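You operate a simulated robot arm through the tools that you are given. There is no shell and no other tool.

You run a simulated robot arm. Do the job below in one go: nothing can be reset, and whatever is moved stays where it is left.

TASK
Put things in order on the lane table top. At the end: the green abrasive pad stands where the black bracket stood; the black bracket stands where the green chip brush stood; the orange brush is in the silver steel tray; the green chip brush is on the layer board; the green cap is on the brown wipes carton; whatever was shut is shut again. Leave all else as you found it, and nothing knocked over. Set down upright: chip brush.

Only the result counts: the job must be done as asked and must still hold three seconds after the hand-in. Knocking over, shifting, dropping, spilling or breaking anything else fails it. Lids that push on must go on centred and level and be pressed home; caps that screw on are set level and turned clockwise until they are tight.

THE ROBOT
A 7-joint arm with a two-finger gripper, fixed in place. Base frame: the origin is on the floor under the middle of its stand, x ahead of it, y to its left, z up; the work surface is at about z = 0.85. Lengths are in m, angles in degrees, forces in N, time in s.
With the tool pointing down near the work surface it reaches from about 0.34 to 0.72 m from the base axis. Its first joint turns from -66.0 to 66.0 degrees. Payload 2.45 kg.
The TCP is the grasp point between the finger pads, 0.026 m short of the fingertips. In the tool frame z runs along the fingers and y along their closing line. The gripper opens to 0.096 m; its body begins 0.069 m behind the TCP.
Orientation is told as [roll, pitch, yaw] about the base's x, y, z axes, in that order, counted from this pose: with the fingers straight down and closing along the base's y, the tool's x points along the base's -x, its y along +y and its z along -z.

THE INTERFACE
- The arm moves only by the tool send_rows. Its argument "increments" is a list that holds one entry, the list of rows, each a list of 7 numbers: the gripper command, from -1 (shut) to 1 (fully open), values between in proportion, then the shift along the tool's x, y, z in m, then the turn, a rotation vector about the tool's x, y, z in degrees. In form: [[[hand, tx, ty, tz, rx, ry, rz], ...]]. A call has 1 to 20 rows; each row shifts and turns the commanded pose from where the row before left it, along the tool's axes as they then stand. Each row takes 0.2 s and may step no farther than 0.05 m and 8.6 degrees from the row before; otherwise, or with a gripper value out of range, the whole call is refused. Where a pose cannot be reached the arm comes as near as it can. A force on the tool above 40 N (or 10 N above the force at the start of the call, whichever is more), or a blocked arm, ends the call early, and 0.2 s more pass. The fingers move at their own pace (about 0.05 m/s each) and stop on an object; they squeeze with about 42 N. The grip force told is the motor's: it shows also when the fingers shut on nothing. Time passes only in rows, and 0.2 s behind the last, so rows that do not move let the fingers close. It gives the time, the measured TCP pose, the force on the tool (base axes), the opening and the grip force at its end, in the units of the frame above (readings bear some noise), with the torque about the TCP (base axes, N m) and any sound that the robot's microphone picked up, and new pictures: "views" is both (left out), scene, wrist or none.
- Cameras (640 x 400 px; columns grow to the right, rows downward): "scene" is fixed at [0.1748, -0.4185, 1.4042]; the picture's right is [0.54, -0.84, 0.00], its down [-0.63, -0.41, -0.66] and it looks along [0.55, 0.36, -0.75] (base axes); focal length 221 px, centre (320, 200). "wrist" rides on the gripper at [0.082, 0.003, -0.098] in the tool frame; the picture's right is [-0.04, 1.00, 0.00], its down [-0.73, -0.03, -0.68] and it looks along [-0.68, -0.03, 0.73] (tool axes); focal length 256 px, centre (320, 200). There is no depth. A picture from a camera that has moved, and an enlarged one, comes with that camera's place and axes in the base frame and with its lens.
- enlarge(camera, box): a new picture of the part [left, top, right, bottom] of that camera's present view, enlarged. It takes no simulated time.
- job_done(): hands the job in; it is judged then, once.

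Places have to be worked out from the pictures, the camera data and where the tool is seen. Open the gripper and draw the arm clear of the work before you hand the job in, unless the task says otherwise.

The tools are called after "Request:" by a JSON object that holds its "name" and its "arguments". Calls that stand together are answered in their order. send_rows: Moves the arm, as the interface text tells. Its arguments: {"type":"object","properties":{"increments":{"type":"array"},"views":{"type":"string","enum":["both","scene","wrist","none"]}},"required":["increments"]} The other tools are called the same way: enlarge (camera, box) takes an enlarged picture of a part of a camera's view; job_done () hands the job in.

At the start:

```text
clock: 0.0
tcp_pos: [0.4913, 0.0942, 1.1675]
orientation: [0.0, 0.0, 0.0]
wrist_force: [-0.2, 0.3, 1.2]
ft_torque: [-0.01, -0.03, 0.01]
opening: 0.0961
grip_force: 0.1
```

scene: 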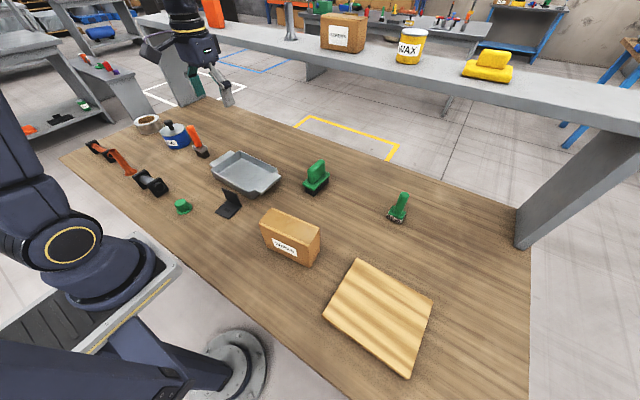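
wrist: 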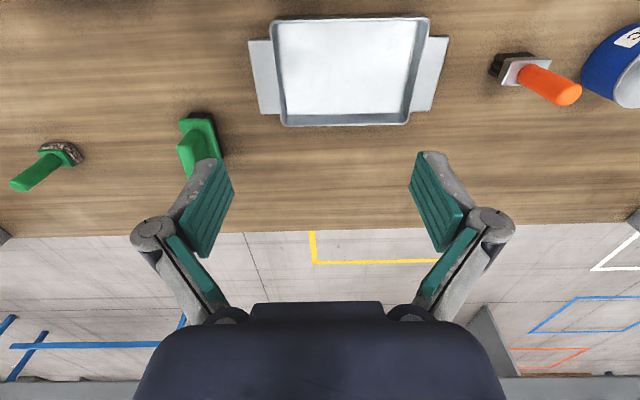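

I start by taking a closer look at the objects on the table in the scene camera before moving anything.

Request:
{"name": "enlarge", "arguments": {"camera": "scene", "box": [60, 90, 260, 215]}}

Request:
{"name": "enlarge", "arguments": {"camera": "scene", "box": [160, 130, 440, 305]}}

Request:
{"name": "enlarge", "arguments": {"camera": "scene", "box": [220, 200, 460, 390]}}

Request:
{"name": "enlarge", "arguments": {"camera": "wrist", "box": [0, 0, 640, 230]}}

```text
3.20 times, centred on (160, 152) of scene
camera zoom: at [0.1748, -0.4185, 1.4042], right [0.54, -0.84, 0.0], down [-0.63, -0.41, -0.66], along [0.55, 0.36, -0.75], focal length 707 px, centre (832, 352)
```

zoom: 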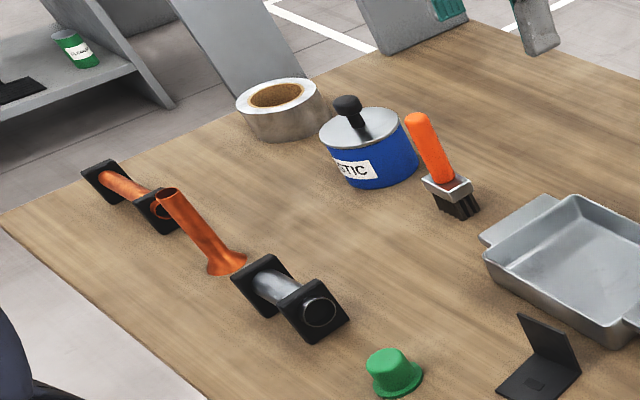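

```text
2.29 times, centred on (300, 218) of scene
camera zoom: at [0.1748, -0.4185, 1.4042], right [0.54, -0.84, 0.0], down [-0.63, -0.41, -0.66], along [0.55, 0.36, -0.75], focal length 505 px, centre (366, 160)
```

zoom: 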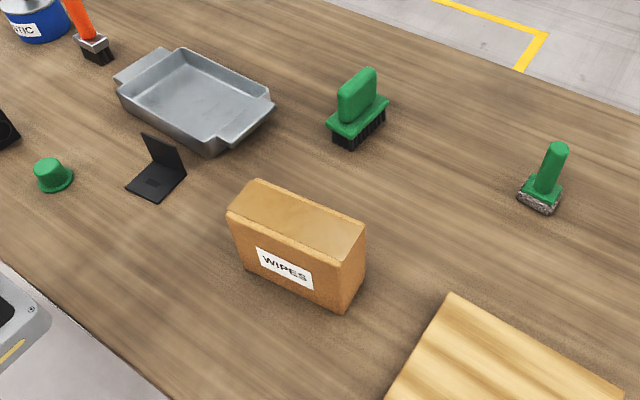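

```text
2.11 times, centred on (340, 295) of scene
camera zoom: at [0.1748, -0.4185, 1.4042], right [0.54, -0.84, 0.0], down [-0.63, -0.41, -0.66], along [0.55, 0.36, -0.75], focal length 465 px, centre (278, 0)
```

zoom: 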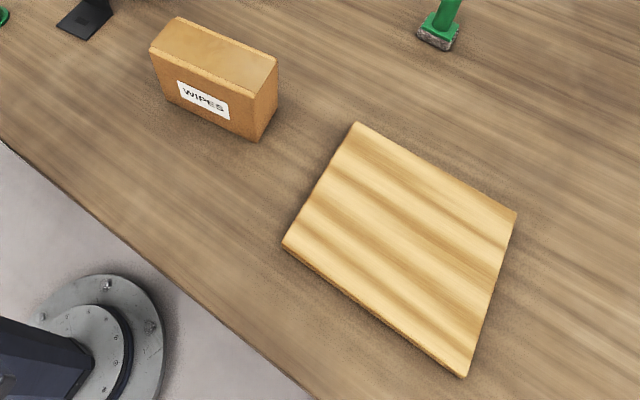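

```text
1.00 times, centred on (320, 115) of wrist (not enlarged: the box is as wide or as high as the picture)
camera zoom: at [0.4106, 0.0966, 1.2659], right [0.04, 1.0, 0.0], down [0.73, -0.03, 0.68], along [0.68, -0.03, -0.73], focal length 256 px, centre (320, 285)
```

zoom: 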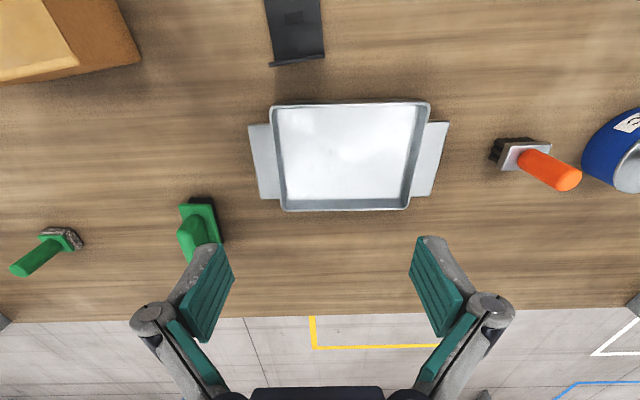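

Rough places from both cameras (z≈0.85): orange brush (0.535, 0.38), tray (0.53, 0.14), chip brush (0.62, -0.11), pad (0.65, -0.394), bracket (0.39, 0.07), cap (0.317, 0.20), board centre about (0.37, -0.46). I move above the orange brush for a close look with the wrist camera.

Request:
{"name": "send_rows", "arguments": {"increments": [[[1, -0.0015, 0.0443, 0.0146, 0, 0, 0], [1, -0.0015, 0.0443, 0.0146, 0, 0, 0], [1, -0.0015, 0.0443, 0.0146, 0, 0, 0], [1, -0.0015, 0.0443, 0.0146, 0, 0, 0], [1, -0.0015, 0.0443, 0.0146, 0, 0, 0], [1, -0.0015, 0.0443, 0.0146, 0, 0, 0], [1, 0, 0, 0, 0, 0, 0]]], "views": "both"}}

```text
clock: 1.6
tcp_pos: [0.499, 0.3596, 1.0798]
orientation: [0.0, 0.0, 0.0]
wrist_force: [-0.1, 0.8, -0.4]
ft_torque: [-0.02, 0.02, 0.03]
opening: 0.096
grip_force: 0.0
camera wrist: at [0.4192, 0.3624, 1.1781], right [0.04, 1.0, 0.0], down [0.73, -0.03, 0.68], along [0.68, -0.03, -0.73], focal length 256 px, centre (320, 200)
```

scene: 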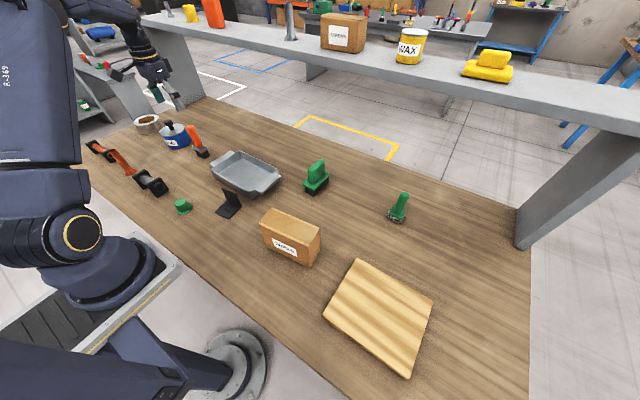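
wrist: 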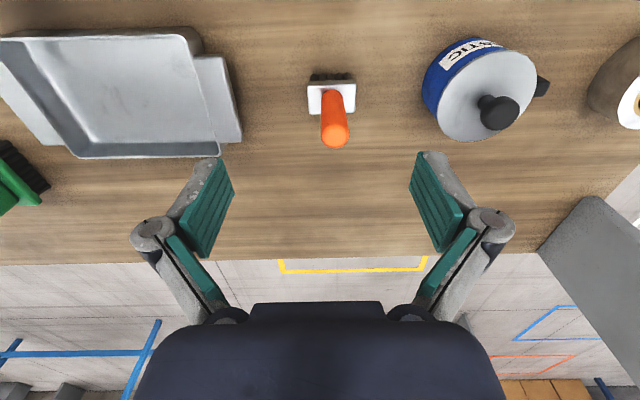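

The brush stands just left of the tray. I enlarge it to see its base size and handle lean.

Request:
{"name": "enlarge", "arguments": {"camera": "wrist", "box": [270, 40, 400, 170]}}

Request:
{"name": "enlarge", "arguments": {"camera": "scene", "box": [160, 110, 240, 160]}}

```text
3.08 times, centred on (335, 105) of wrist
camera zoom: at [0.4192, 0.3624, 1.1781], right [0.04, 1.0, 0.0], down [0.73, -0.03, 0.68], along [0.68, -0.03, -0.73], focal length 788 px, centre (274, 492)
```

zoom: 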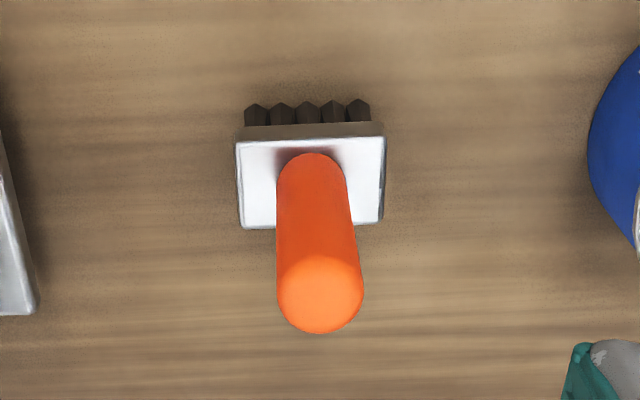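

```text
8.00 times, centred on (200, 135) of scene
camera zoom: at [0.1749, -0.4185, 1.4042], right [0.54, -0.84, 0.0], down [-0.63, -0.41, -0.66], along [0.55, 0.36, -0.75], focal length 1768 px, centre (1280, 720)
```

zoom: 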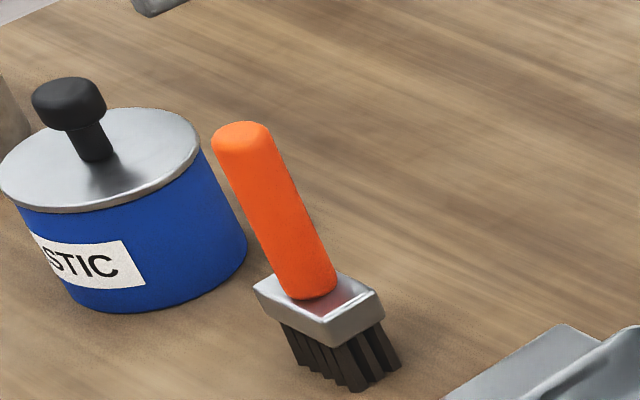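

The brush handle is vertical, about 24 mm across, at about (0.532, 0.370), with its top at z≈0.977 and the ferrule top at z≈0.891. I move over it and lower the open fingers around the handle.

Request:
{"name": "send_rows", "arguments": {"increments": [[[1, -0.033, 0.0104, 0, 0, 0, 0], [1, 0, 0, 0.03, 0, 0, 0], [1, 0, 0, 0.03, 0, 0, 0], [1, 0, 0, 0.03, 0, 0, 0], [1, 0, 0, 0.025, 0, 0, 0], [1, 0, 0, 0.02, 0, 0, 0], [1, 0, 0, 0, 0, 0, 0]]], "views": "both"}}

```text
clock: 3.2
tcp_pos: [0.5325, 0.3701, 0.9453]
orientation: [0.1, 0.0, 0.1]
wrist_force: [0.0, -0.2, -0.7]
ft_torque: [-0.01, -0.02, -0.01]
opening: 0.0961
grip_force: 0.0
camera wrist: at [0.4524, 0.3727, 1.0431], right [0.04, 1.0, 0.0], down [0.73, -0.03, 0.68], along [0.68, -0.03, -0.73], focal length 256 px, centre (320, 200)
```

scene: 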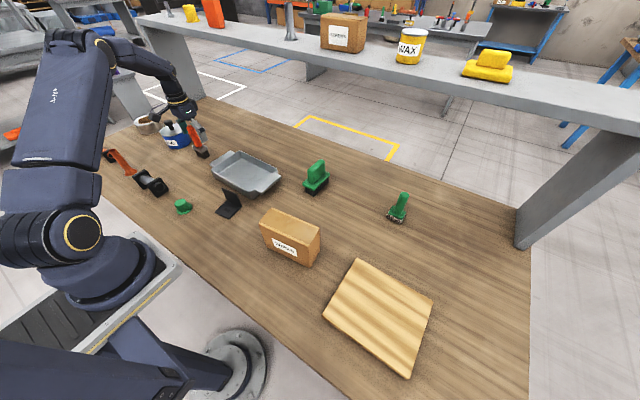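
wrist: 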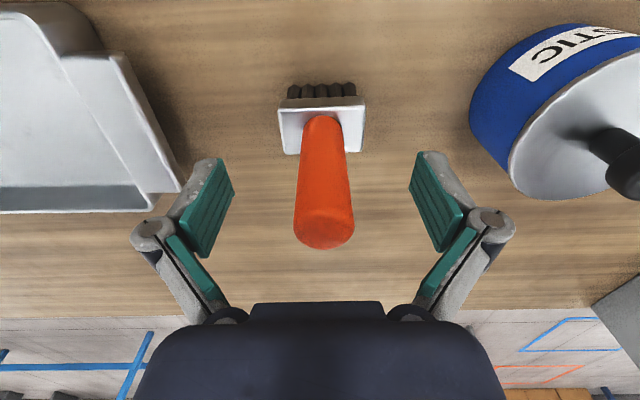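

The handle is centred between the fingers, so I close the gripper on it.

Request:
{"name": "send_rows", "arguments": {"increments": [[[-1, 0, 0, 0, 0, 0, 0], [-1, 0, 0, 0, 0, 0, 0], [-1, 0, 0, 0, 0, 0, 0], [-1, 0, 0, 0, 0, 0, 0], [-1, 0, 0, 0, 0, 0, 0], [-1, 0, 0, 0, 0, 0, 0]]], "views": "wrist"}}

```text
clock: 4.6
tcp_pos: [0.533, 0.3699, 0.9453]
orientation: [-0.1, 0.0, 0.0]
wrist_force: [-0.4, 0.7, 0.0]
ft_torque: [0.02, -0.03, 0.0]
opening: 0.0237
grip_force: 41.9
camera wrist: at [0.4525, 0.3728, 1.0436], right [0.04, 1.0, 0.0], down [0.73, -0.03, 0.68], along [0.68, -0.03, -0.73], focal length 256 px, centre (320, 200)
```

wrist: 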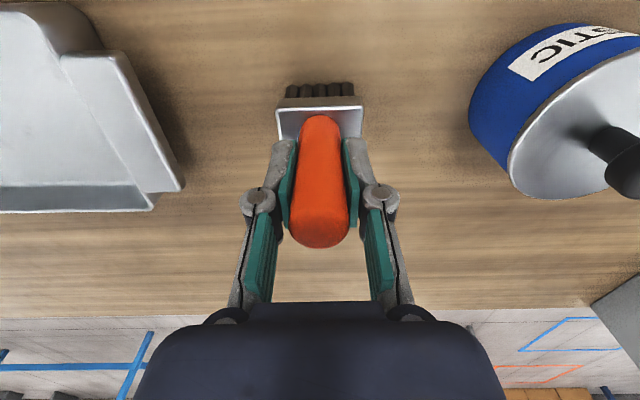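

The grip holds at 24 mm with 42 N. I lift 0.10 m and carry it over the tray centre, then check.

Request:
{"name": "send_rows", "arguments": {"increments": [[[-1, 0, 0, -0.03, 0, 0, 0], [-1, 0, 0, -0.035, 0, 0, 0], [-1, 0, 0, -0.035, 0, 0, 0], [-1, 0, -0.04, 0, 0, 0, 0], [-1, 0, -0.04, 0, 0, 0, 0], [-1, 0, -0.04, 0, 0, 0, 0], [-1, 0, -0.04, 0, 0, 0, 0], [-1, 0, -0.04, 0, 0, 0, 0], [-1, 0, -0.04, 0, 0, 0, 0], [-1, 0, 0, 0, 0, 0, 0]]], "views": "both"}}

```text
clock: 6.8
tcp_pos: [0.5328, 0.13, 1.0441]
orientation: [0.0, -0.1, 0.0]
wrist_force: [-0.6, 0.5, -1.2]
ft_torque: [0.02, 0.0, -0.03]
opening: 0.0237
grip_force: 41.7
camera wrist: at [0.4521, 0.1319, 1.1436], right [0.04, 1.0, 0.0], down [0.73, -0.03, 0.68], along [0.68, -0.03, -0.73], focal length 256 px, centre (320, 200)
```

scene: 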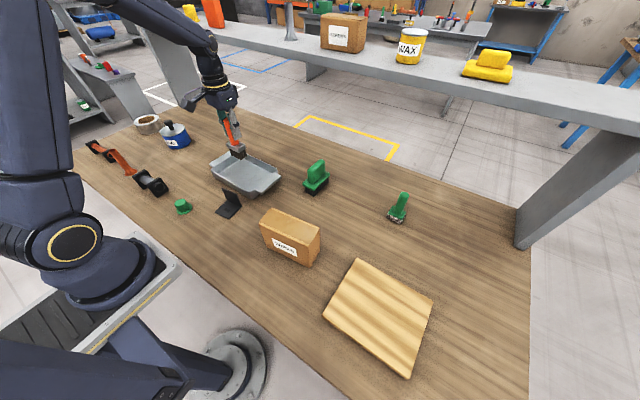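
wrist: 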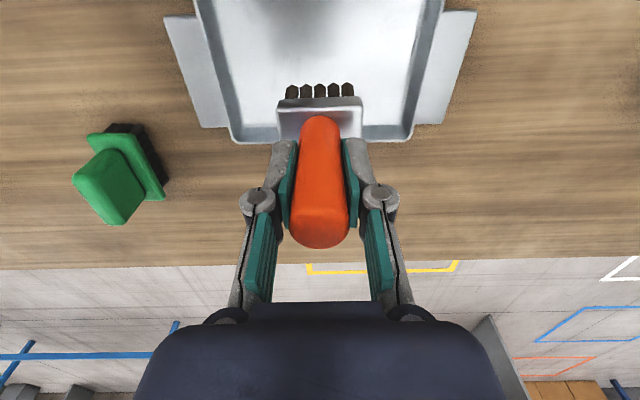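

The brush hangs over the tray middle (tray interior about x 0.46–0.60, y 0.03–0.23). I lower it to just above the tray floor.

Request:
{"name": "send_rows", "arguments": {"increments": [[[-1, 0, 0, 0.03, 0, 0, 0], [-1, 0, 0, 0.03, 0, 0, 0], [-1, 0, 0, 0.02, 0, 0, 0], [-1, 0, 0, 0.008, 0, 0, 0], [-1, 0, 0, 0, 0, 0, 0]]], "views": "both"}}

```text
clock: 8.0
tcp_pos: [0.5331, 0.13, 0.9564]
orientation: [0.0, 0.0, 0.0]
wrist_force: [-0.7, 0.0, -0.5]
ft_torque: [-0.03, -0.01, 0.02]
opening: 0.0239
grip_force: 41.6
camera wrist: at [0.4529, 0.1324, 1.055], right [0.04, 1.0, 0.0], down [0.73, -0.03, 0.68], along [0.68, -0.03, -0.73], focal length 256 px, centre (320, 200)
```

scene: 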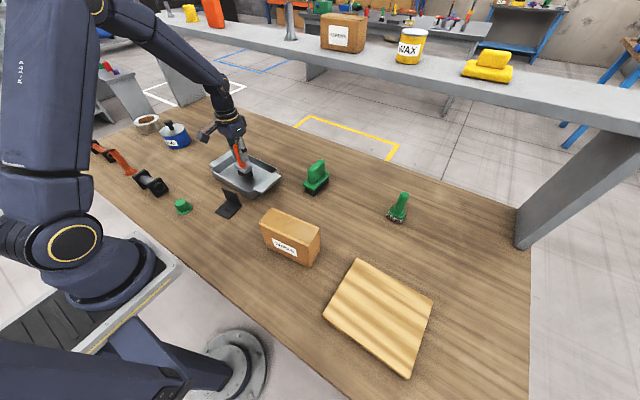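
wrist: 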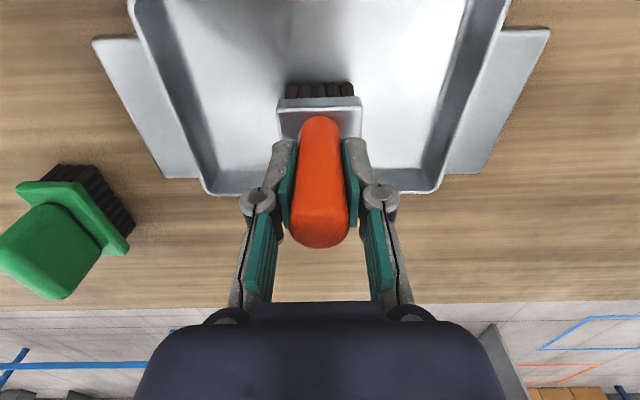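

No contact yet at z=0.956. I continue down in small steps and watch the force.

Request:
{"name": "send_rows", "arguments": {"increments": [[[-1, 0, 0, 0.003, 0, 0, 0], [-1, 0, 0, 0.0015, 0, 0, 0], [-1, 0, 0, 0, 0, 0, 0]]], "views": "none"}}

```text
clock: 8.8
tcp_pos: [0.5328, 0.1303, 0.9527]
orientation: [-0.1, 0.1, 0.0]
wrist_force: [0.0, 0.2, -1.6]
ft_torque: [-0.02, 0.0, -0.01]
opening: 0.0236
grip_force: 42.0
```

Still free at z=0.953, so I step down further.

Request:
{"name": "send_rows", "arguments": {"increments": [[[-1, 0, 0, 0.0015, 0, 0, 0], [-1, 0, 0, 0.001, 0, 0, 0], [-1, 0, 0, 0, 0, 0, 0]]], "views": "none"}}

```text
clock: 9.6
tcp_pos: [0.534, 0.1294, 0.9509]
orientation: [0.1, 0.0, 0.0]
wrist_force: [-0.7, 0.3, 2.0]
ft_torque: [-0.09, 0.02, -0.01]
opening: 0.0241
grip_force: 42.0
```

A slight upward force may be first contact. I go down one more millimetre to confirm.

Request:
{"name": "send_rows", "arguments": {"increments": [[[-1, 0, 0, 0.001, 0, 0, 0], [-1, 0, 0, 0, 0, 0, 0]]], "views": "none"}}

```text
clock: 10.2
tcp_pos: [0.5333, 0.1303, 0.9492]
orientation: [0.0, -0.2, 0.0]
wrist_force: [-3.6, -0.8, 18.2]
ft_torque: [-0.11, 0.44, 0.0]
opening: 0.024
grip_force: 42.1
```

The brush is on the tray floor (18 N). I ease up by half a millimetre, open the fingers and lift away.

Request:
{"name": "send_rows", "arguments": {"increments": [[[-1, 0, 0, -0.0008, 0, 0, 0], [0.2, 0, 0, 0, 0, 0, 0], [0.2, 0, 0, 0, 0, 0, 0], [0.2, 0, 0, 0, 0, 0, 0], [0.4, 0, 0, 0, 0, 0, 0], [0.4, 0, 0, -0.02, 0, 0, 0], [0.4, 0, 0, -0.04, 0, 0, 0], [0.4, 0, 0, -0.045, 0, 0, 0], [0.4, 0, 0, 0, 0, 0, 0]]], "views": "both"}}

```text
clock: 12.2
tcp_pos: [0.5319, 0.131, 1.0558]
orientation: [0.0, 0.0, 0.0]
wrist_force: [0.4, -0.2, 0.4]
ft_torque: [0.0, 0.01, 0.01]
opening: 0.0672
grip_force: 0.1
camera wrist: at [0.4522, 0.1332, 1.1539], right [0.04, 1.0, 0.0], down [0.73, -0.03, 0.68], along [0.68, -0.03, -0.73], focal length 256 px, centre (320, 200)
```

scene: 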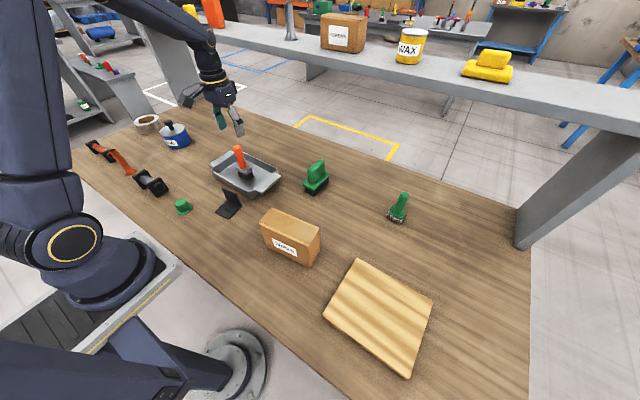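
wrist: 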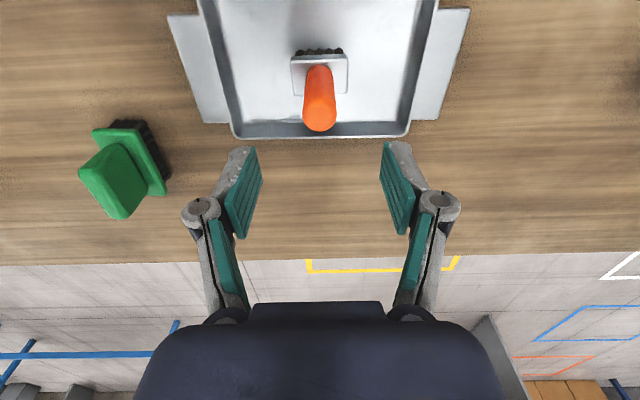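

The orange brush stands upright in the tray. Now I move over to the chip brush for a close look at its orientation.

Request:
{"name": "send_rows", "arguments": {"increments": [[[1, -0.01, -0.047, -0.006, 0, 0, 0], [1, -0.01, -0.047, -0.006, 0, 0, 0], [1, -0.01, -0.047, -0.006, 0, 0, 0], [1, -0.01, -0.047, -0.006, 0, 0, 0], [1, -0.01, -0.047, -0.006, 0, 0, 0], [1, 0, 0, 0, 0, 0, 0]]], "views": "both"}}

Request:
{"name": "enlarge", "arguments": {"camera": "scene", "box": [285, 145, 350, 210]}}

Request:
{"name": "enlarge", "arguments": {"camera": "wrist", "box": [240, 20, 400, 180]}}

```text
clock: 13.6
tcp_pos: [0.5834, -0.107, 1.084]
orientation: [0.0, 0.0, 0.0]
wrist_force: [0.4, -0.3, 0.5]
ft_torque: [0.0, 0.0, -0.02]
opening: 0.0961
grip_force: 0.0
camera wrist: at [0.5023, -0.1041, 1.182], right [0.04, 1.0, 0.0], down [0.73, -0.03, 0.68], along [0.68, -0.03, -0.73], focal length 256 px, centre (320, 200)
```

scene: 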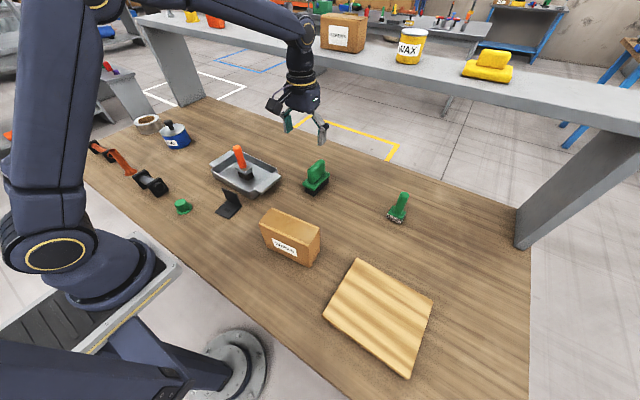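
wrist: 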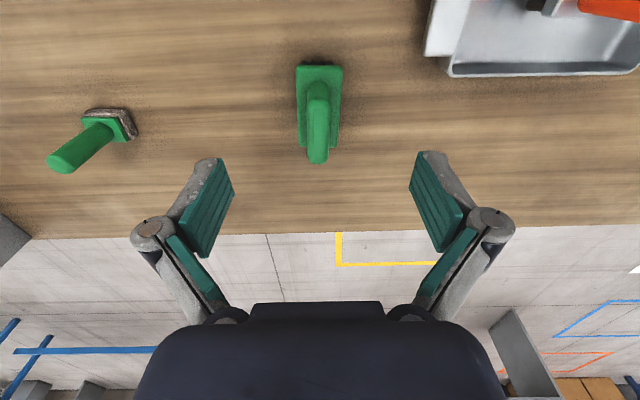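

```text
6.15 times, centred on (318, 178) of scene
camera zoom: at [0.1748, -0.4185, 1.4042], right [0.54, -0.84, 0.0], down [-0.63, -0.41, -0.66], along [0.55, 0.36, -0.75], focal length 1360 px, centre (335, 338)
```

zoom: 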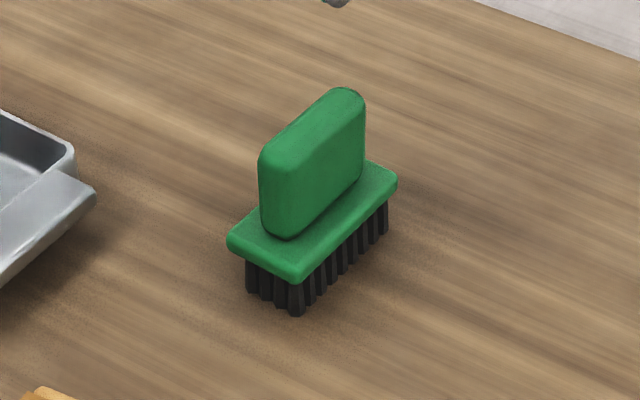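

```text
2.50 times, centred on (320, 100) of wrist
camera zoom: at [0.5023, -0.1041, 1.182], right [0.04, 1.0, 0.0], down [0.73, -0.03, 0.68], along [0.68, -0.03, -0.73], focal length 640 px, centre (320, 450)
```

zoom: 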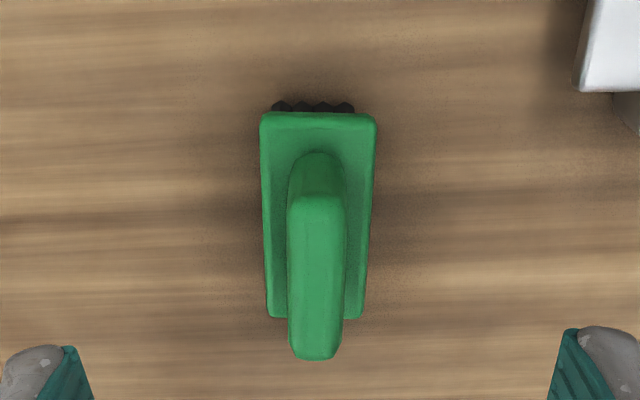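

The chip brush's long side runs nearly along x (yaw ≈ -3.5°), centre ≈ (0.630, -0.111), handle top z≈0.946, plate top z≈0.89. I align, lower the fingers around the thin handle, and check.

Request:
{"name": "send_rows", "arguments": {"increments": [[[1, -0.0466, -0.004, 0, 0, 0, 0], [1, 0, 0, 0, 0, 0, 3.5], [1, 0, 0, 0.035, 0, 0, 0], [1, 0, 0, 0.035, 0, 0, 0], [1, 0, 0, 0.035, 0, 0, 0], [1, 0, 0, 0.03, 0, 0, 0], [1, 0, 0, 0, 0, 0, 0]]], "views": "wrist"}}

Request:
{"name": "enlarge", "arguments": {"camera": "wrist", "box": [160, 60, 480, 260]}}

Request:
{"name": "enlarge", "arguments": {"camera": "scene", "box": [270, 130, 370, 210]}}

```text
clock: 15.2
tcp_pos: [0.6281, -0.1096, 0.9494]
orientation: [0.0, 0.0, -3.5]
wrist_force: [0.2, 0.6, -0.1]
ft_torque: [0.01, 0.01, -0.01]
opening: 0.0959
grip_force: 0.1
camera wrist: at [0.5492, -0.1015, 1.0476], right [0.1, 0.99, 0.0], down [0.73, -0.07, 0.68], along [0.68, -0.07, -0.73], focal length 256 px, centre (320, 200)
```

wrist: 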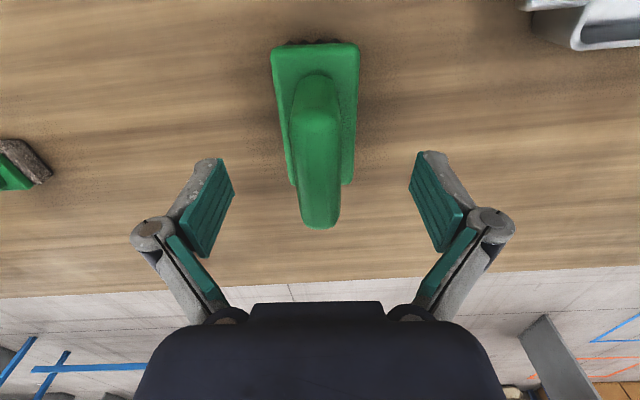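

```text
2.00 times, centred on (320, 160) of wrist
camera zoom: at [0.5492, -0.1015, 1.0476], right [0.1, 0.99, 0.0], down [0.73, -0.07, 0.68], along [0.68, -0.07, -0.73], focal length 512 px, centre (320, 280)
```

zoom: 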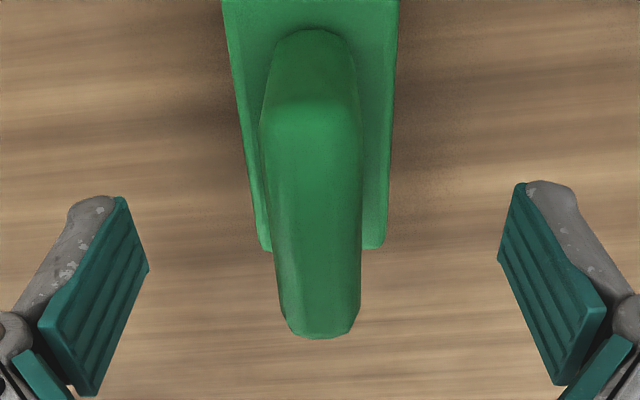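

```text
5.00 times, centred on (320, 170) of scene
camera zoom: at [0.1748, -0.4185, 1.4042], right [0.54, -0.84, 0.0], down [-0.63, -0.41, -0.66], along [0.55, 0.36, -0.75], focal length 1105 px, centre (320, 350)
```

zoom: 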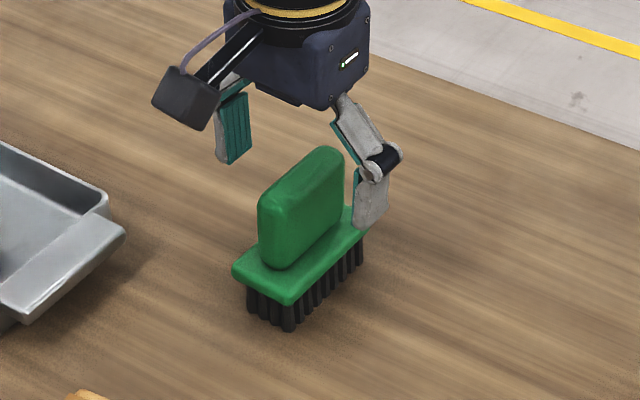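

The handle is centred and aligned. I lower the last 24 mm and close.

Request:
{"name": "send_rows", "arguments": {"increments": [[[1, 0, 0, 0.0125, 0, 0, 0], [1, 0, 0, 0.0125, 0, 0, 0], [1, 0, 0, 0, 0, 0, 0], [-1, 0, 0, 0, 0, 0, 0], [-1, 0, 0, 0, 0, 0, 0], [-1, 0, 0, 0, 0, 0, 0], [-1, 0, 0, 0, 0, 0, 0], [-1, 0, 0, 0, 0, 0, 0], [-1, 0, 0, 0, 0, 0, 0]]], "views": "wrist"}}

```text
clock: 17.2
tcp_pos: [0.6289, -0.1087, 0.9254]
orientation: [0.0, 0.0, -3.5]
wrist_force: [0.1, 0.0, 0.0]
ft_torque: [-0.02, -0.02, 0.01]
opening: 0.0234
grip_force: 42.5
camera wrist: at [0.5493, -0.1019, 1.0229], right [0.1, 0.99, 0.0], down [0.73, -0.07, 0.68], along [0.68, -0.07, -0.73], focal length 256 px, centre (320, 200)
```

wrist: 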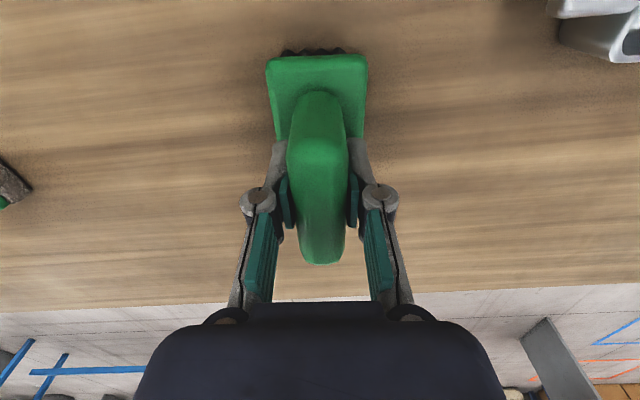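

The chip brush is gripped (23 mm). I lift it 0.12 m, square the yaw and carry it over the layer board.

Request:
{"name": "send_rows", "arguments": {"increments": [[[-1, 0, 0, -0.03, 0, 0, 0], [-1, 0, 0, -0.045, 0, 0, 0], [-1, 0, 0, -0.045, 0, 0, 0], [-1, 0, 0, 0, 0, 0, -3.5], [-1, 0.0255, -0.0341, 0, 0, 0, 0], [-1, 0.0255, -0.0341, 0, 0, 0, 0], [-1, 0.0255, -0.0341, 0, 0, 0, 0], [-1, 0.0255, -0.0341, 0, 0, 0, 0], [-1, 0.0255, -0.0341, 0, 0, 0, 0], [-1, 0.0255, -0.0341, 0, 0, 0, 0], [-1, 0.0255, -0.0341, 0, 0, 0, 0], [-1, 0.0255, -0.0341, 0, 0, 0, 0], [-1, 0.0255, -0.0341, 0, 0, 0, 0], [-1, 0.0255, -0.0341, 0, 0, 0, 0], [-1, 0, 0, 0, 0, 0, 0]]], "views": "both"}}

Request:
{"name": "enlarge", "arguments": {"camera": "scene", "box": [300, 220, 460, 390]}}

```text
clock: 20.4
tcp_pos: [0.3742, -0.4506, 1.047]
orientation: [-0.1, 0.0, 0.0]
wrist_force: [0.2, -0.2, -1.5]
ft_torque: [0.01, 0.01, 0.05]
opening: 0.0232
grip_force: 41.6
camera wrist: at [0.2945, -0.4479, 1.1431], right [0.04, 1.0, 0.0], down [0.73, -0.03, 0.68], along [0.68, -0.03, -0.73], focal length 256 px, centre (320, 200)
```

scene: 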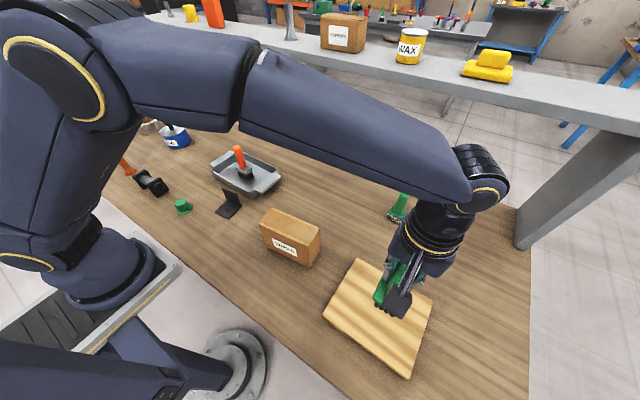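
wrist: 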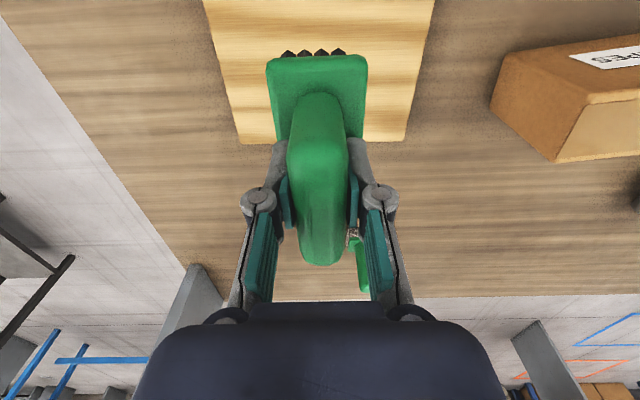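

```text
2.35 times, centred on (380, 305) of scene
camera zoom: at [0.1748, -0.4186, 1.4042], right [0.54, -0.84, 0.0], down [-0.63, -0.41, -0.66], along [0.55, 0.36, -0.75], focal length 520 px, centre (179, -47)
```

zoom: 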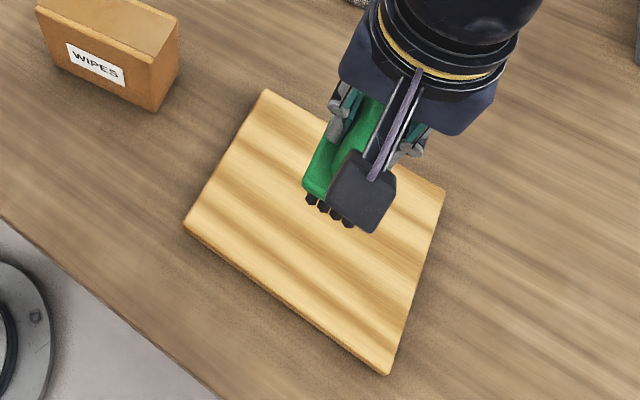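

The brush is over the board middle (board about x 0.287–0.456, y -0.555 to -0.351). I lower it close to the board surface.

Request:
{"name": "send_rows", "arguments": {"increments": [[[-1, 0, 0, 0.035, 0, 0, 0], [-1, 0, 0, 0.035, 0, 0, 0], [-1, 0, 0, 0.022, 0, 0, 0], [-1, 0, 0, 0, 0, 0, 0]]], "views": "both"}}

Request:
{"name": "enlarge", "arguments": {"camera": "scene", "box": [320, 240, 440, 380]}}

```text
clock: 21.4
tcp_pos: [0.374, -0.45, 0.9534]
orientation: [0.0, 0.0, 0.1]
wrist_force: [0.0, -0.6, -0.6]
ft_torque: [-0.04, -0.01, -0.02]
opening: 0.0235
grip_force: 42.0
camera wrist: at [0.2943, -0.4478, 1.051], right [0.04, 1.0, 0.0], down [0.73, -0.03, 0.68], along [0.68, -0.03, -0.73], focal length 256 px, centre (320, 200)
```

scene: 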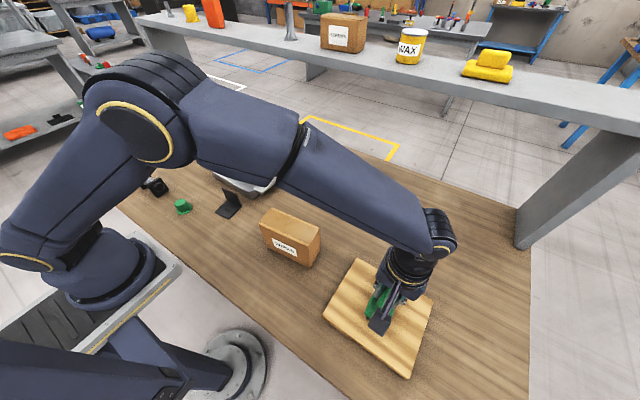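
wrist: 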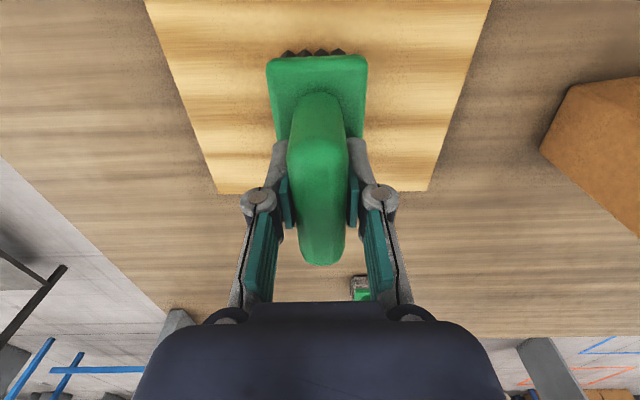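

```text
2.86 times, centred on (380, 310) of scene
camera zoom: at [0.1749, -0.4185, 1.4042], right [0.54, -0.84, 0.0], down [-0.63, -0.41, -0.66], along [0.55, 0.36, -0.75], focal length 632 px, centre (149, -114)
```

zoom: 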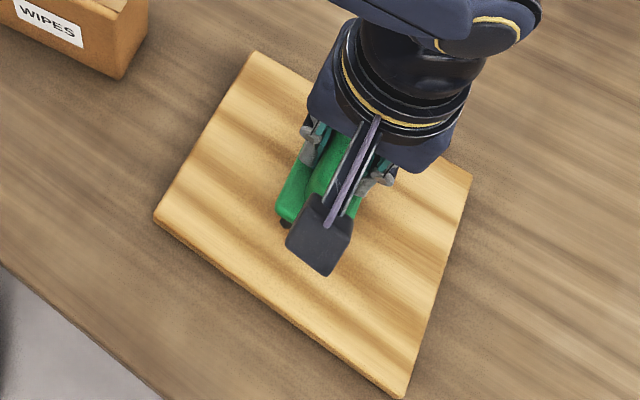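

No contact yet at z=0.953. I step down gradually to feel the board.

Request:
{"name": "send_rows", "arguments": {"increments": [[[-1, 0, 0, 0.004, 0, 0, 0], [-1, 0, 0, 0.003, 0, 0, 0], [-1, 0, 0, 0.002, 0, 0, 0], [-1, 0, 0, 0, 0, 0, 0]]], "views": "none"}}

```text
clock: 22.4
tcp_pos: [0.3745, -0.4494, 0.9433]
orientation: [0.1, 0.0, 0.0]
wrist_force: [-0.4, -0.1, -2.8]
ft_torque: [0.01, -0.03, 0.02]
opening: 0.0235
grip_force: 42.1
```

Still hanging free at z=0.943, so I continue in smaller steps.

Request:
{"name": "send_rows", "arguments": {"increments": [[[-1, 0, 0, 0.0015, 0, 0, 0], [-1, 0, 0, 0.001, 0, 0, 0], [-1, 0, 0, 0, 0, 0, 0]]], "views": "none"}}

```text
clock: 23.2
tcp_pos: [0.3742, -0.4497, 0.9424]
orientation: [-0.1, -0.1, -0.1]
wrist_force: [-2.1, 4.4, 16.1]
ft_torque: [0.26, 0.3, 0.0]
opening: 0.0232
grip_force: 41.6
```

The bristles are on the board (16 N). I relax slightly, open, and lift straight up.

Request:
{"name": "send_rows", "arguments": {"increments": [[[-1, 0, 0, -0.001, 0, 0, 0], [0.2, 0, 0, 0, 0, 0, 0], [0.2, 0, 0, 0, 0, 0, 0], [0.2, 0, 0, 0, 0, 0, 0], [0.5, 0, 0, 0, 0, 0, 0], [0.5, 0, 0, -0.02, 0, 0, 0], [0.5, 0, 0, -0.04, 0, 0, 0], [0.5, 0, 0, -0.045, 0, 0, 0], [0.5, 0, 0, -0.02, 0, 0, 0], [0.5, 0, 0, 0, 0, 0, 0]]], "views": "both"}}

```text
clock: 25.4
tcp_pos: [0.3748, -0.45, 1.0689]
orientation: [0.1, -0.1, 0.0]
wrist_force: [1.0, -0.1, 0.0]
ft_torque: [0.01, 0.01, -0.02]
opening: 0.0723
grip_force: 0.1
camera wrist: at [0.2938, -0.4475, 1.1658], right [0.04, 1.0, 0.0], down [0.73, -0.03, 0.68], along [0.68, -0.03, -0.73], focal length 256 px, centre (320, 200)
```

scene: 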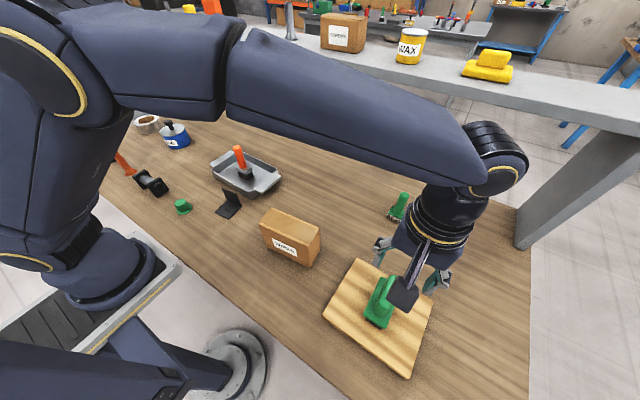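
wrist: 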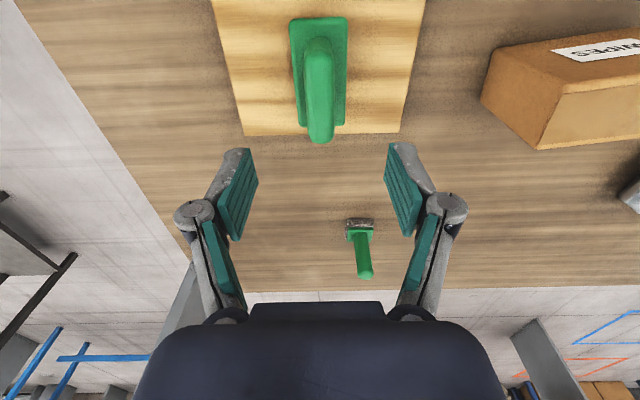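

The chip brush stands upright on the board. Next I move to view the bracket.

Request:
{"name": "send_rows", "arguments": {"increments": [[[1, 0, 0.0475, 0, 0, 0, 0], [1, 0, 0.0475, 0, 0, 0, 0], [1, 0, 0.0475, 0, 0, 0, 0], [1, 0, 0.0475, 0, 0, 0, 0], [1, 0, 0.0475, 0, 0, 0, 0], [1, 0, 0.0475, 0, 0, 0, 0], [1, 0, 0.0475, 0, 0, 0, 0], [1, 0, 0.0475, 0, 0, 0, 0], [1, 0, 0.0475, 0, 0, 0, 0], [1, 0, 0.0475, 0, 0, 0, 0], [1, 0, 0.0445, 0, 0, 0, 0], [1, 0, 0, 0, 0, 0, 0]]], "views": "both"}}

Request:
{"name": "enlarge", "arguments": {"camera": "wrist", "box": [220, 20, 420, 180]}}

Request:
{"name": "enlarge", "arguments": {"camera": "scene", "box": [200, 175, 260, 225]}}

```text
clock: 28.0
tcp_pos: [0.3739, 0.0699, 1.0654]
orientation: [-0.1, 0.0, -0.1]
wrist_force: [0.1, -0.5, -0.1]
ft_torque: [-0.03, 0.0, 0.0]
opening: 0.0962
grip_force: 0.0
camera wrist: at [0.2942, 0.0726, 1.1646], right [0.04, 1.0, 0.0], down [0.73, -0.03, 0.68], along [0.68, -0.03, -0.73], focal length 256 px, centre (320, 200)
```

scene: 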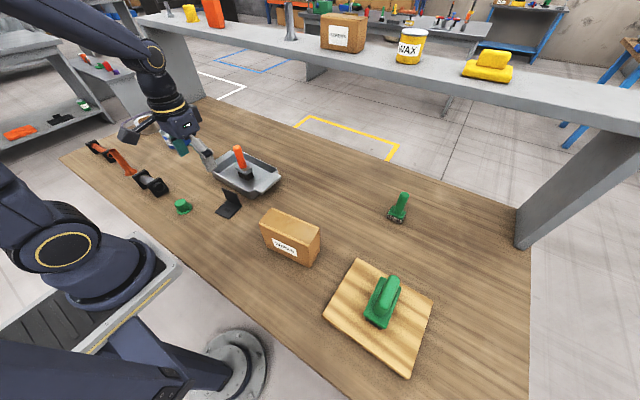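
wrist: 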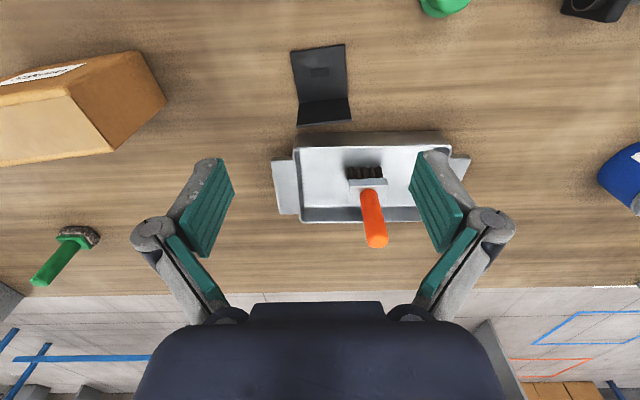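

```text
2.50 times, centred on (320, 100) of wrist
camera zoom: at [0.2942, 0.0726, 1.1646], right [0.04, 1.0, 0.0], down [0.73, -0.03, 0.68], along [0.68, -0.03, -0.73], focal length 640 px, centre (320, 450)
```

zoom: 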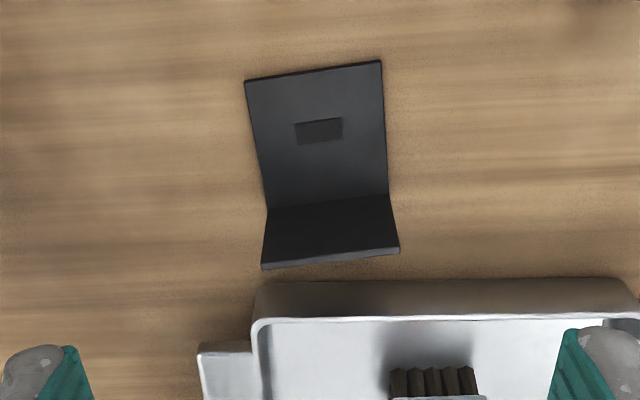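

```text
8.00 times, centred on (230, 200) of scene
camera zoom: at [0.1749, -0.4185, 1.4042], right [0.54, -0.84, 0.0], down [-0.63, -0.41, -0.66], along [0.55, 0.36, -0.75], focal length 1768 px, centre (1040, 200)
```

zoom: 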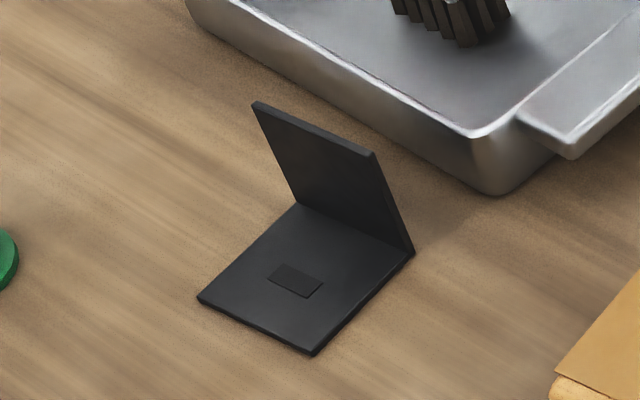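

The bracket is an L: a base plate toward me and an upright at its far end; footprint centre ≈ (0.392, 0.0685), yaw ≈ +4.5°, about 59 mm wide, upright at x≈0.42 up to z≈0.912. I'll grip it across its width at the upright; I align and descend part way to check.

Request:
{"name": "send_rows", "arguments": {"increments": [[[1, -0.042, 0.0004, 0, 0, 0, 0], [1, 0, 0, 0, 0, 0, -4.5], [1, 0, 0, 0.04, 0, 0, 0], [1, 0, 0, 0.04, 0, 0, 0], [1, 0, 0, 0.04, 0, 0, 0], [1, 0, 0, 0, 0, 0, 0]]], "views": "wrist"}}

Request:
{"name": "enlarge", "arguments": {"camera": "wrist", "box": [160, 60, 480, 260]}}

Request:
{"name": "enlarge", "arguments": {"camera": "scene", "box": [180, 130, 300, 230]}}

```text
clock: 29.4
tcp_pos: [0.4161, 0.07, 0.946]
orientation: [0.0, 0.0, 4.5]
wrist_force: [-0.2, -0.2, -0.5]
ft_torque: [-0.03, 0.01, -0.01]
opening: 0.096
grip_force: 0.1
camera wrist: at [0.3357, 0.0657, 1.0446], right [-0.04, 1.0, 0.0], down [0.73, 0.03, 0.68], along [0.68, 0.03, -0.73], focal length 256 px, centre (320, 200)
```

wrist: 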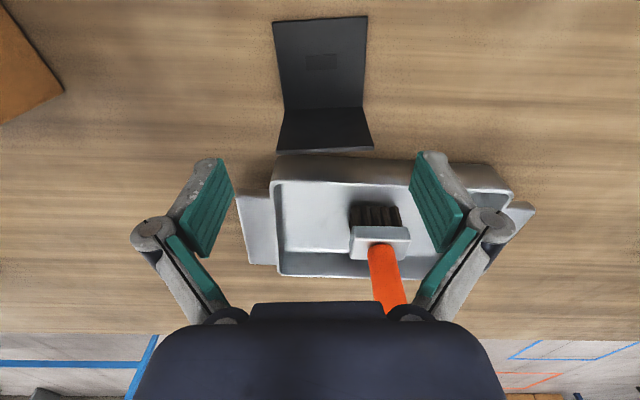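

```text
2.00 times, centred on (320, 160) of wrist
camera zoom: at [0.3357, 0.0657, 1.0446], right [-0.04, 1.0, 0.0], down [0.73, 0.03, 0.68], along [0.68, 0.03, -0.73], focal length 512 px, centre (320, 280)
```

zoom: 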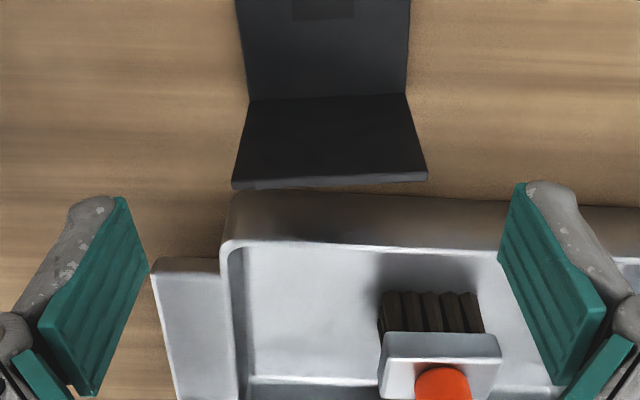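

```text
4.00 times, centred on (240, 180) of scene
camera zoom: at [0.1748, -0.4185, 1.4042], right [0.54, -0.84, 0.0], down [-0.63, -0.41, -0.66], along [0.55, 0.36, -0.75], focal length 884 px, centre (640, 280)
```

zoom: 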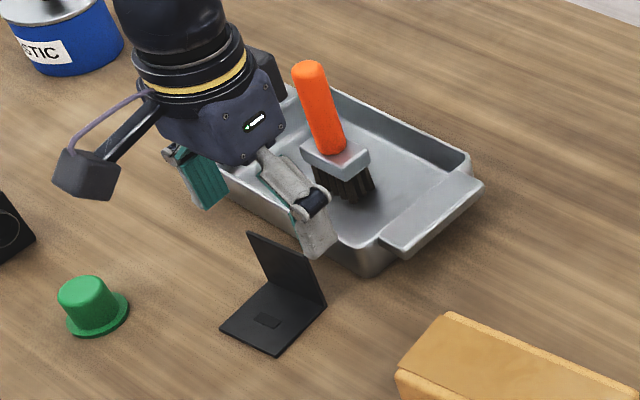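

The alignment is good (residual under 1°), with the bracket about 2 mm toward +y of the TCP. I correct that, lower to z≈0.885 and close across the width.

Request:
{"name": "send_rows", "arguments": {"increments": [[[1, 0, 0.0019, 0.02, 0, 0, 0], [1, 0, 0, 0.02, 0, 0, 0], [1, 0, 0, 0.0205, 0, 0, 0], [1, 0, 0, 0, 0, 0, 0], [-1, 0, 0, 0, 0, 0, 0], [-1, 0, 0, 0, 0, 0, 0], [-1, 0, 0, 0, 0, 0, 0], [-1, 0, 0, 0, 0, 0, 0]]], "views": "both"}}

Request:
{"name": "enlarge", "arguments": {"camera": "scene", "box": [180, 130, 300, 230]}}

```text
clock: 31.2
tcp_pos: [0.4169, 0.0714, 0.8867]
orientation: [0.0, 0.1, 4.5]
wrist_force: [0.4, 0.0, 0.5]
ft_torque: [0.09, -0.01, 0.0]
opening: 0.0591
grip_force: 42.1
camera wrist: at [0.3365, 0.068, 0.9845], right [-0.04, 1.0, 0.0], down [0.73, 0.03, 0.68], along [0.68, 0.03, -0.73], focal length 256 px, centre (320, 200)
```

scene: 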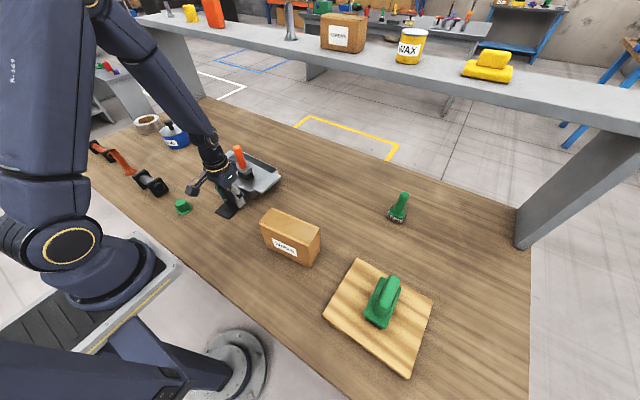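
wrist: 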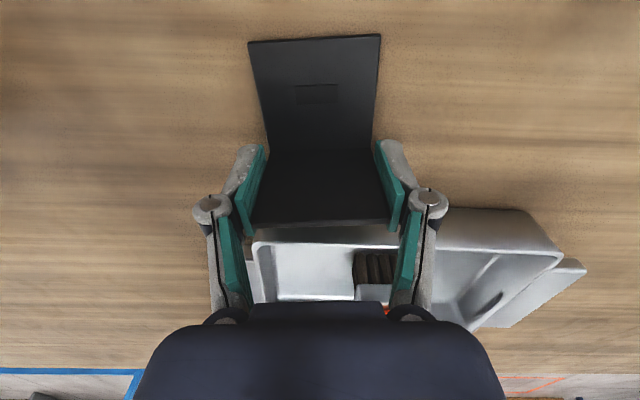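

```text
4.00 times, centred on (240, 180) of scene
camera zoom: at [0.1748, -0.4185, 1.4042], right [0.54, -0.84, 0.0], down [-0.63, -0.41, -0.66], along [0.55, 0.36, -0.75], focal length 884 px, centre (640, 280)
```

zoom: 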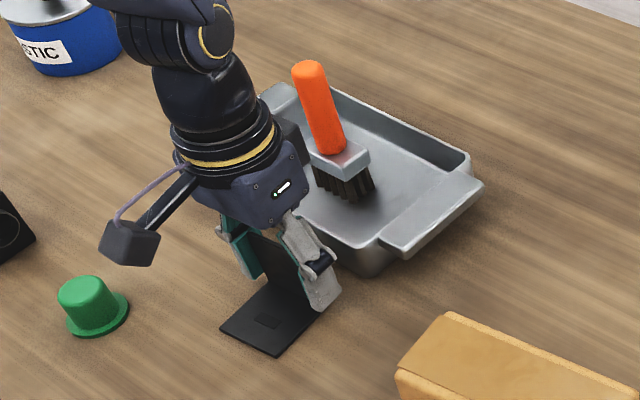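

The bracket is gripped at 59 mm. I lift it a little first and check that it stays level.

Request:
{"name": "send_rows", "arguments": {"increments": [[[-1, 0, 0, -0.01, 0, 0, 0], [-1, 0, 0, -0.02, 0, 0, 0], [-1, 0, 0, -0.02, 0, 0, 0], [-1, 0, 0, 0, 0, 0, 0]]], "views": "wrist"}}

Request:
{"name": "enlarge", "arguments": {"camera": "scene", "box": [180, 130, 300, 230]}}

```text
clock: 32.2
tcp_pos: [0.4165, 0.0721, 0.9375]
orientation: [0.0, 0.0, 4.5]
wrist_force: [-0.2, 1.1, -1.2]
ft_torque: [0.02, -0.03, 0.01]
opening: 0.0594
grip_force: 41.7
camera wrist: at [0.3357, 0.0679, 1.0351], right [-0.04, 1.0, 0.0], down [0.73, 0.03, 0.68], along [0.68, 0.03, -0.73], focal length 256 px, centre (320, 200)
```

wrist: 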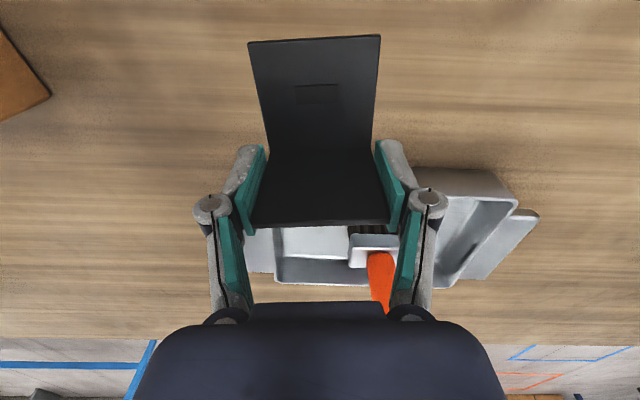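

```text
4.00 times, centred on (240, 180) of scene
camera zoom: at [0.1749, -0.4185, 1.4042], right [0.54, -0.84, 0.0], down [-0.63, -0.41, -0.66], along [0.55, 0.36, -0.75], focal length 884 px, centre (640, 280)
```

zoom: 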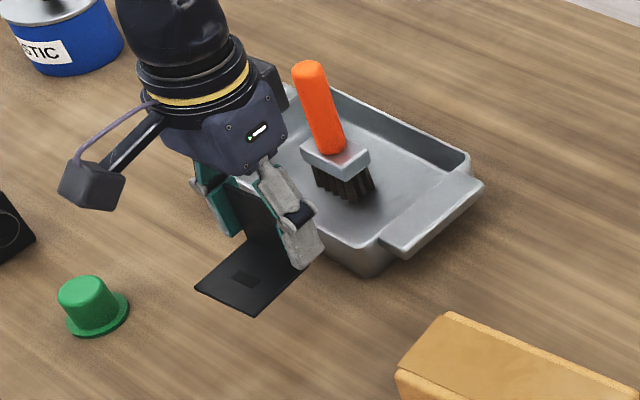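

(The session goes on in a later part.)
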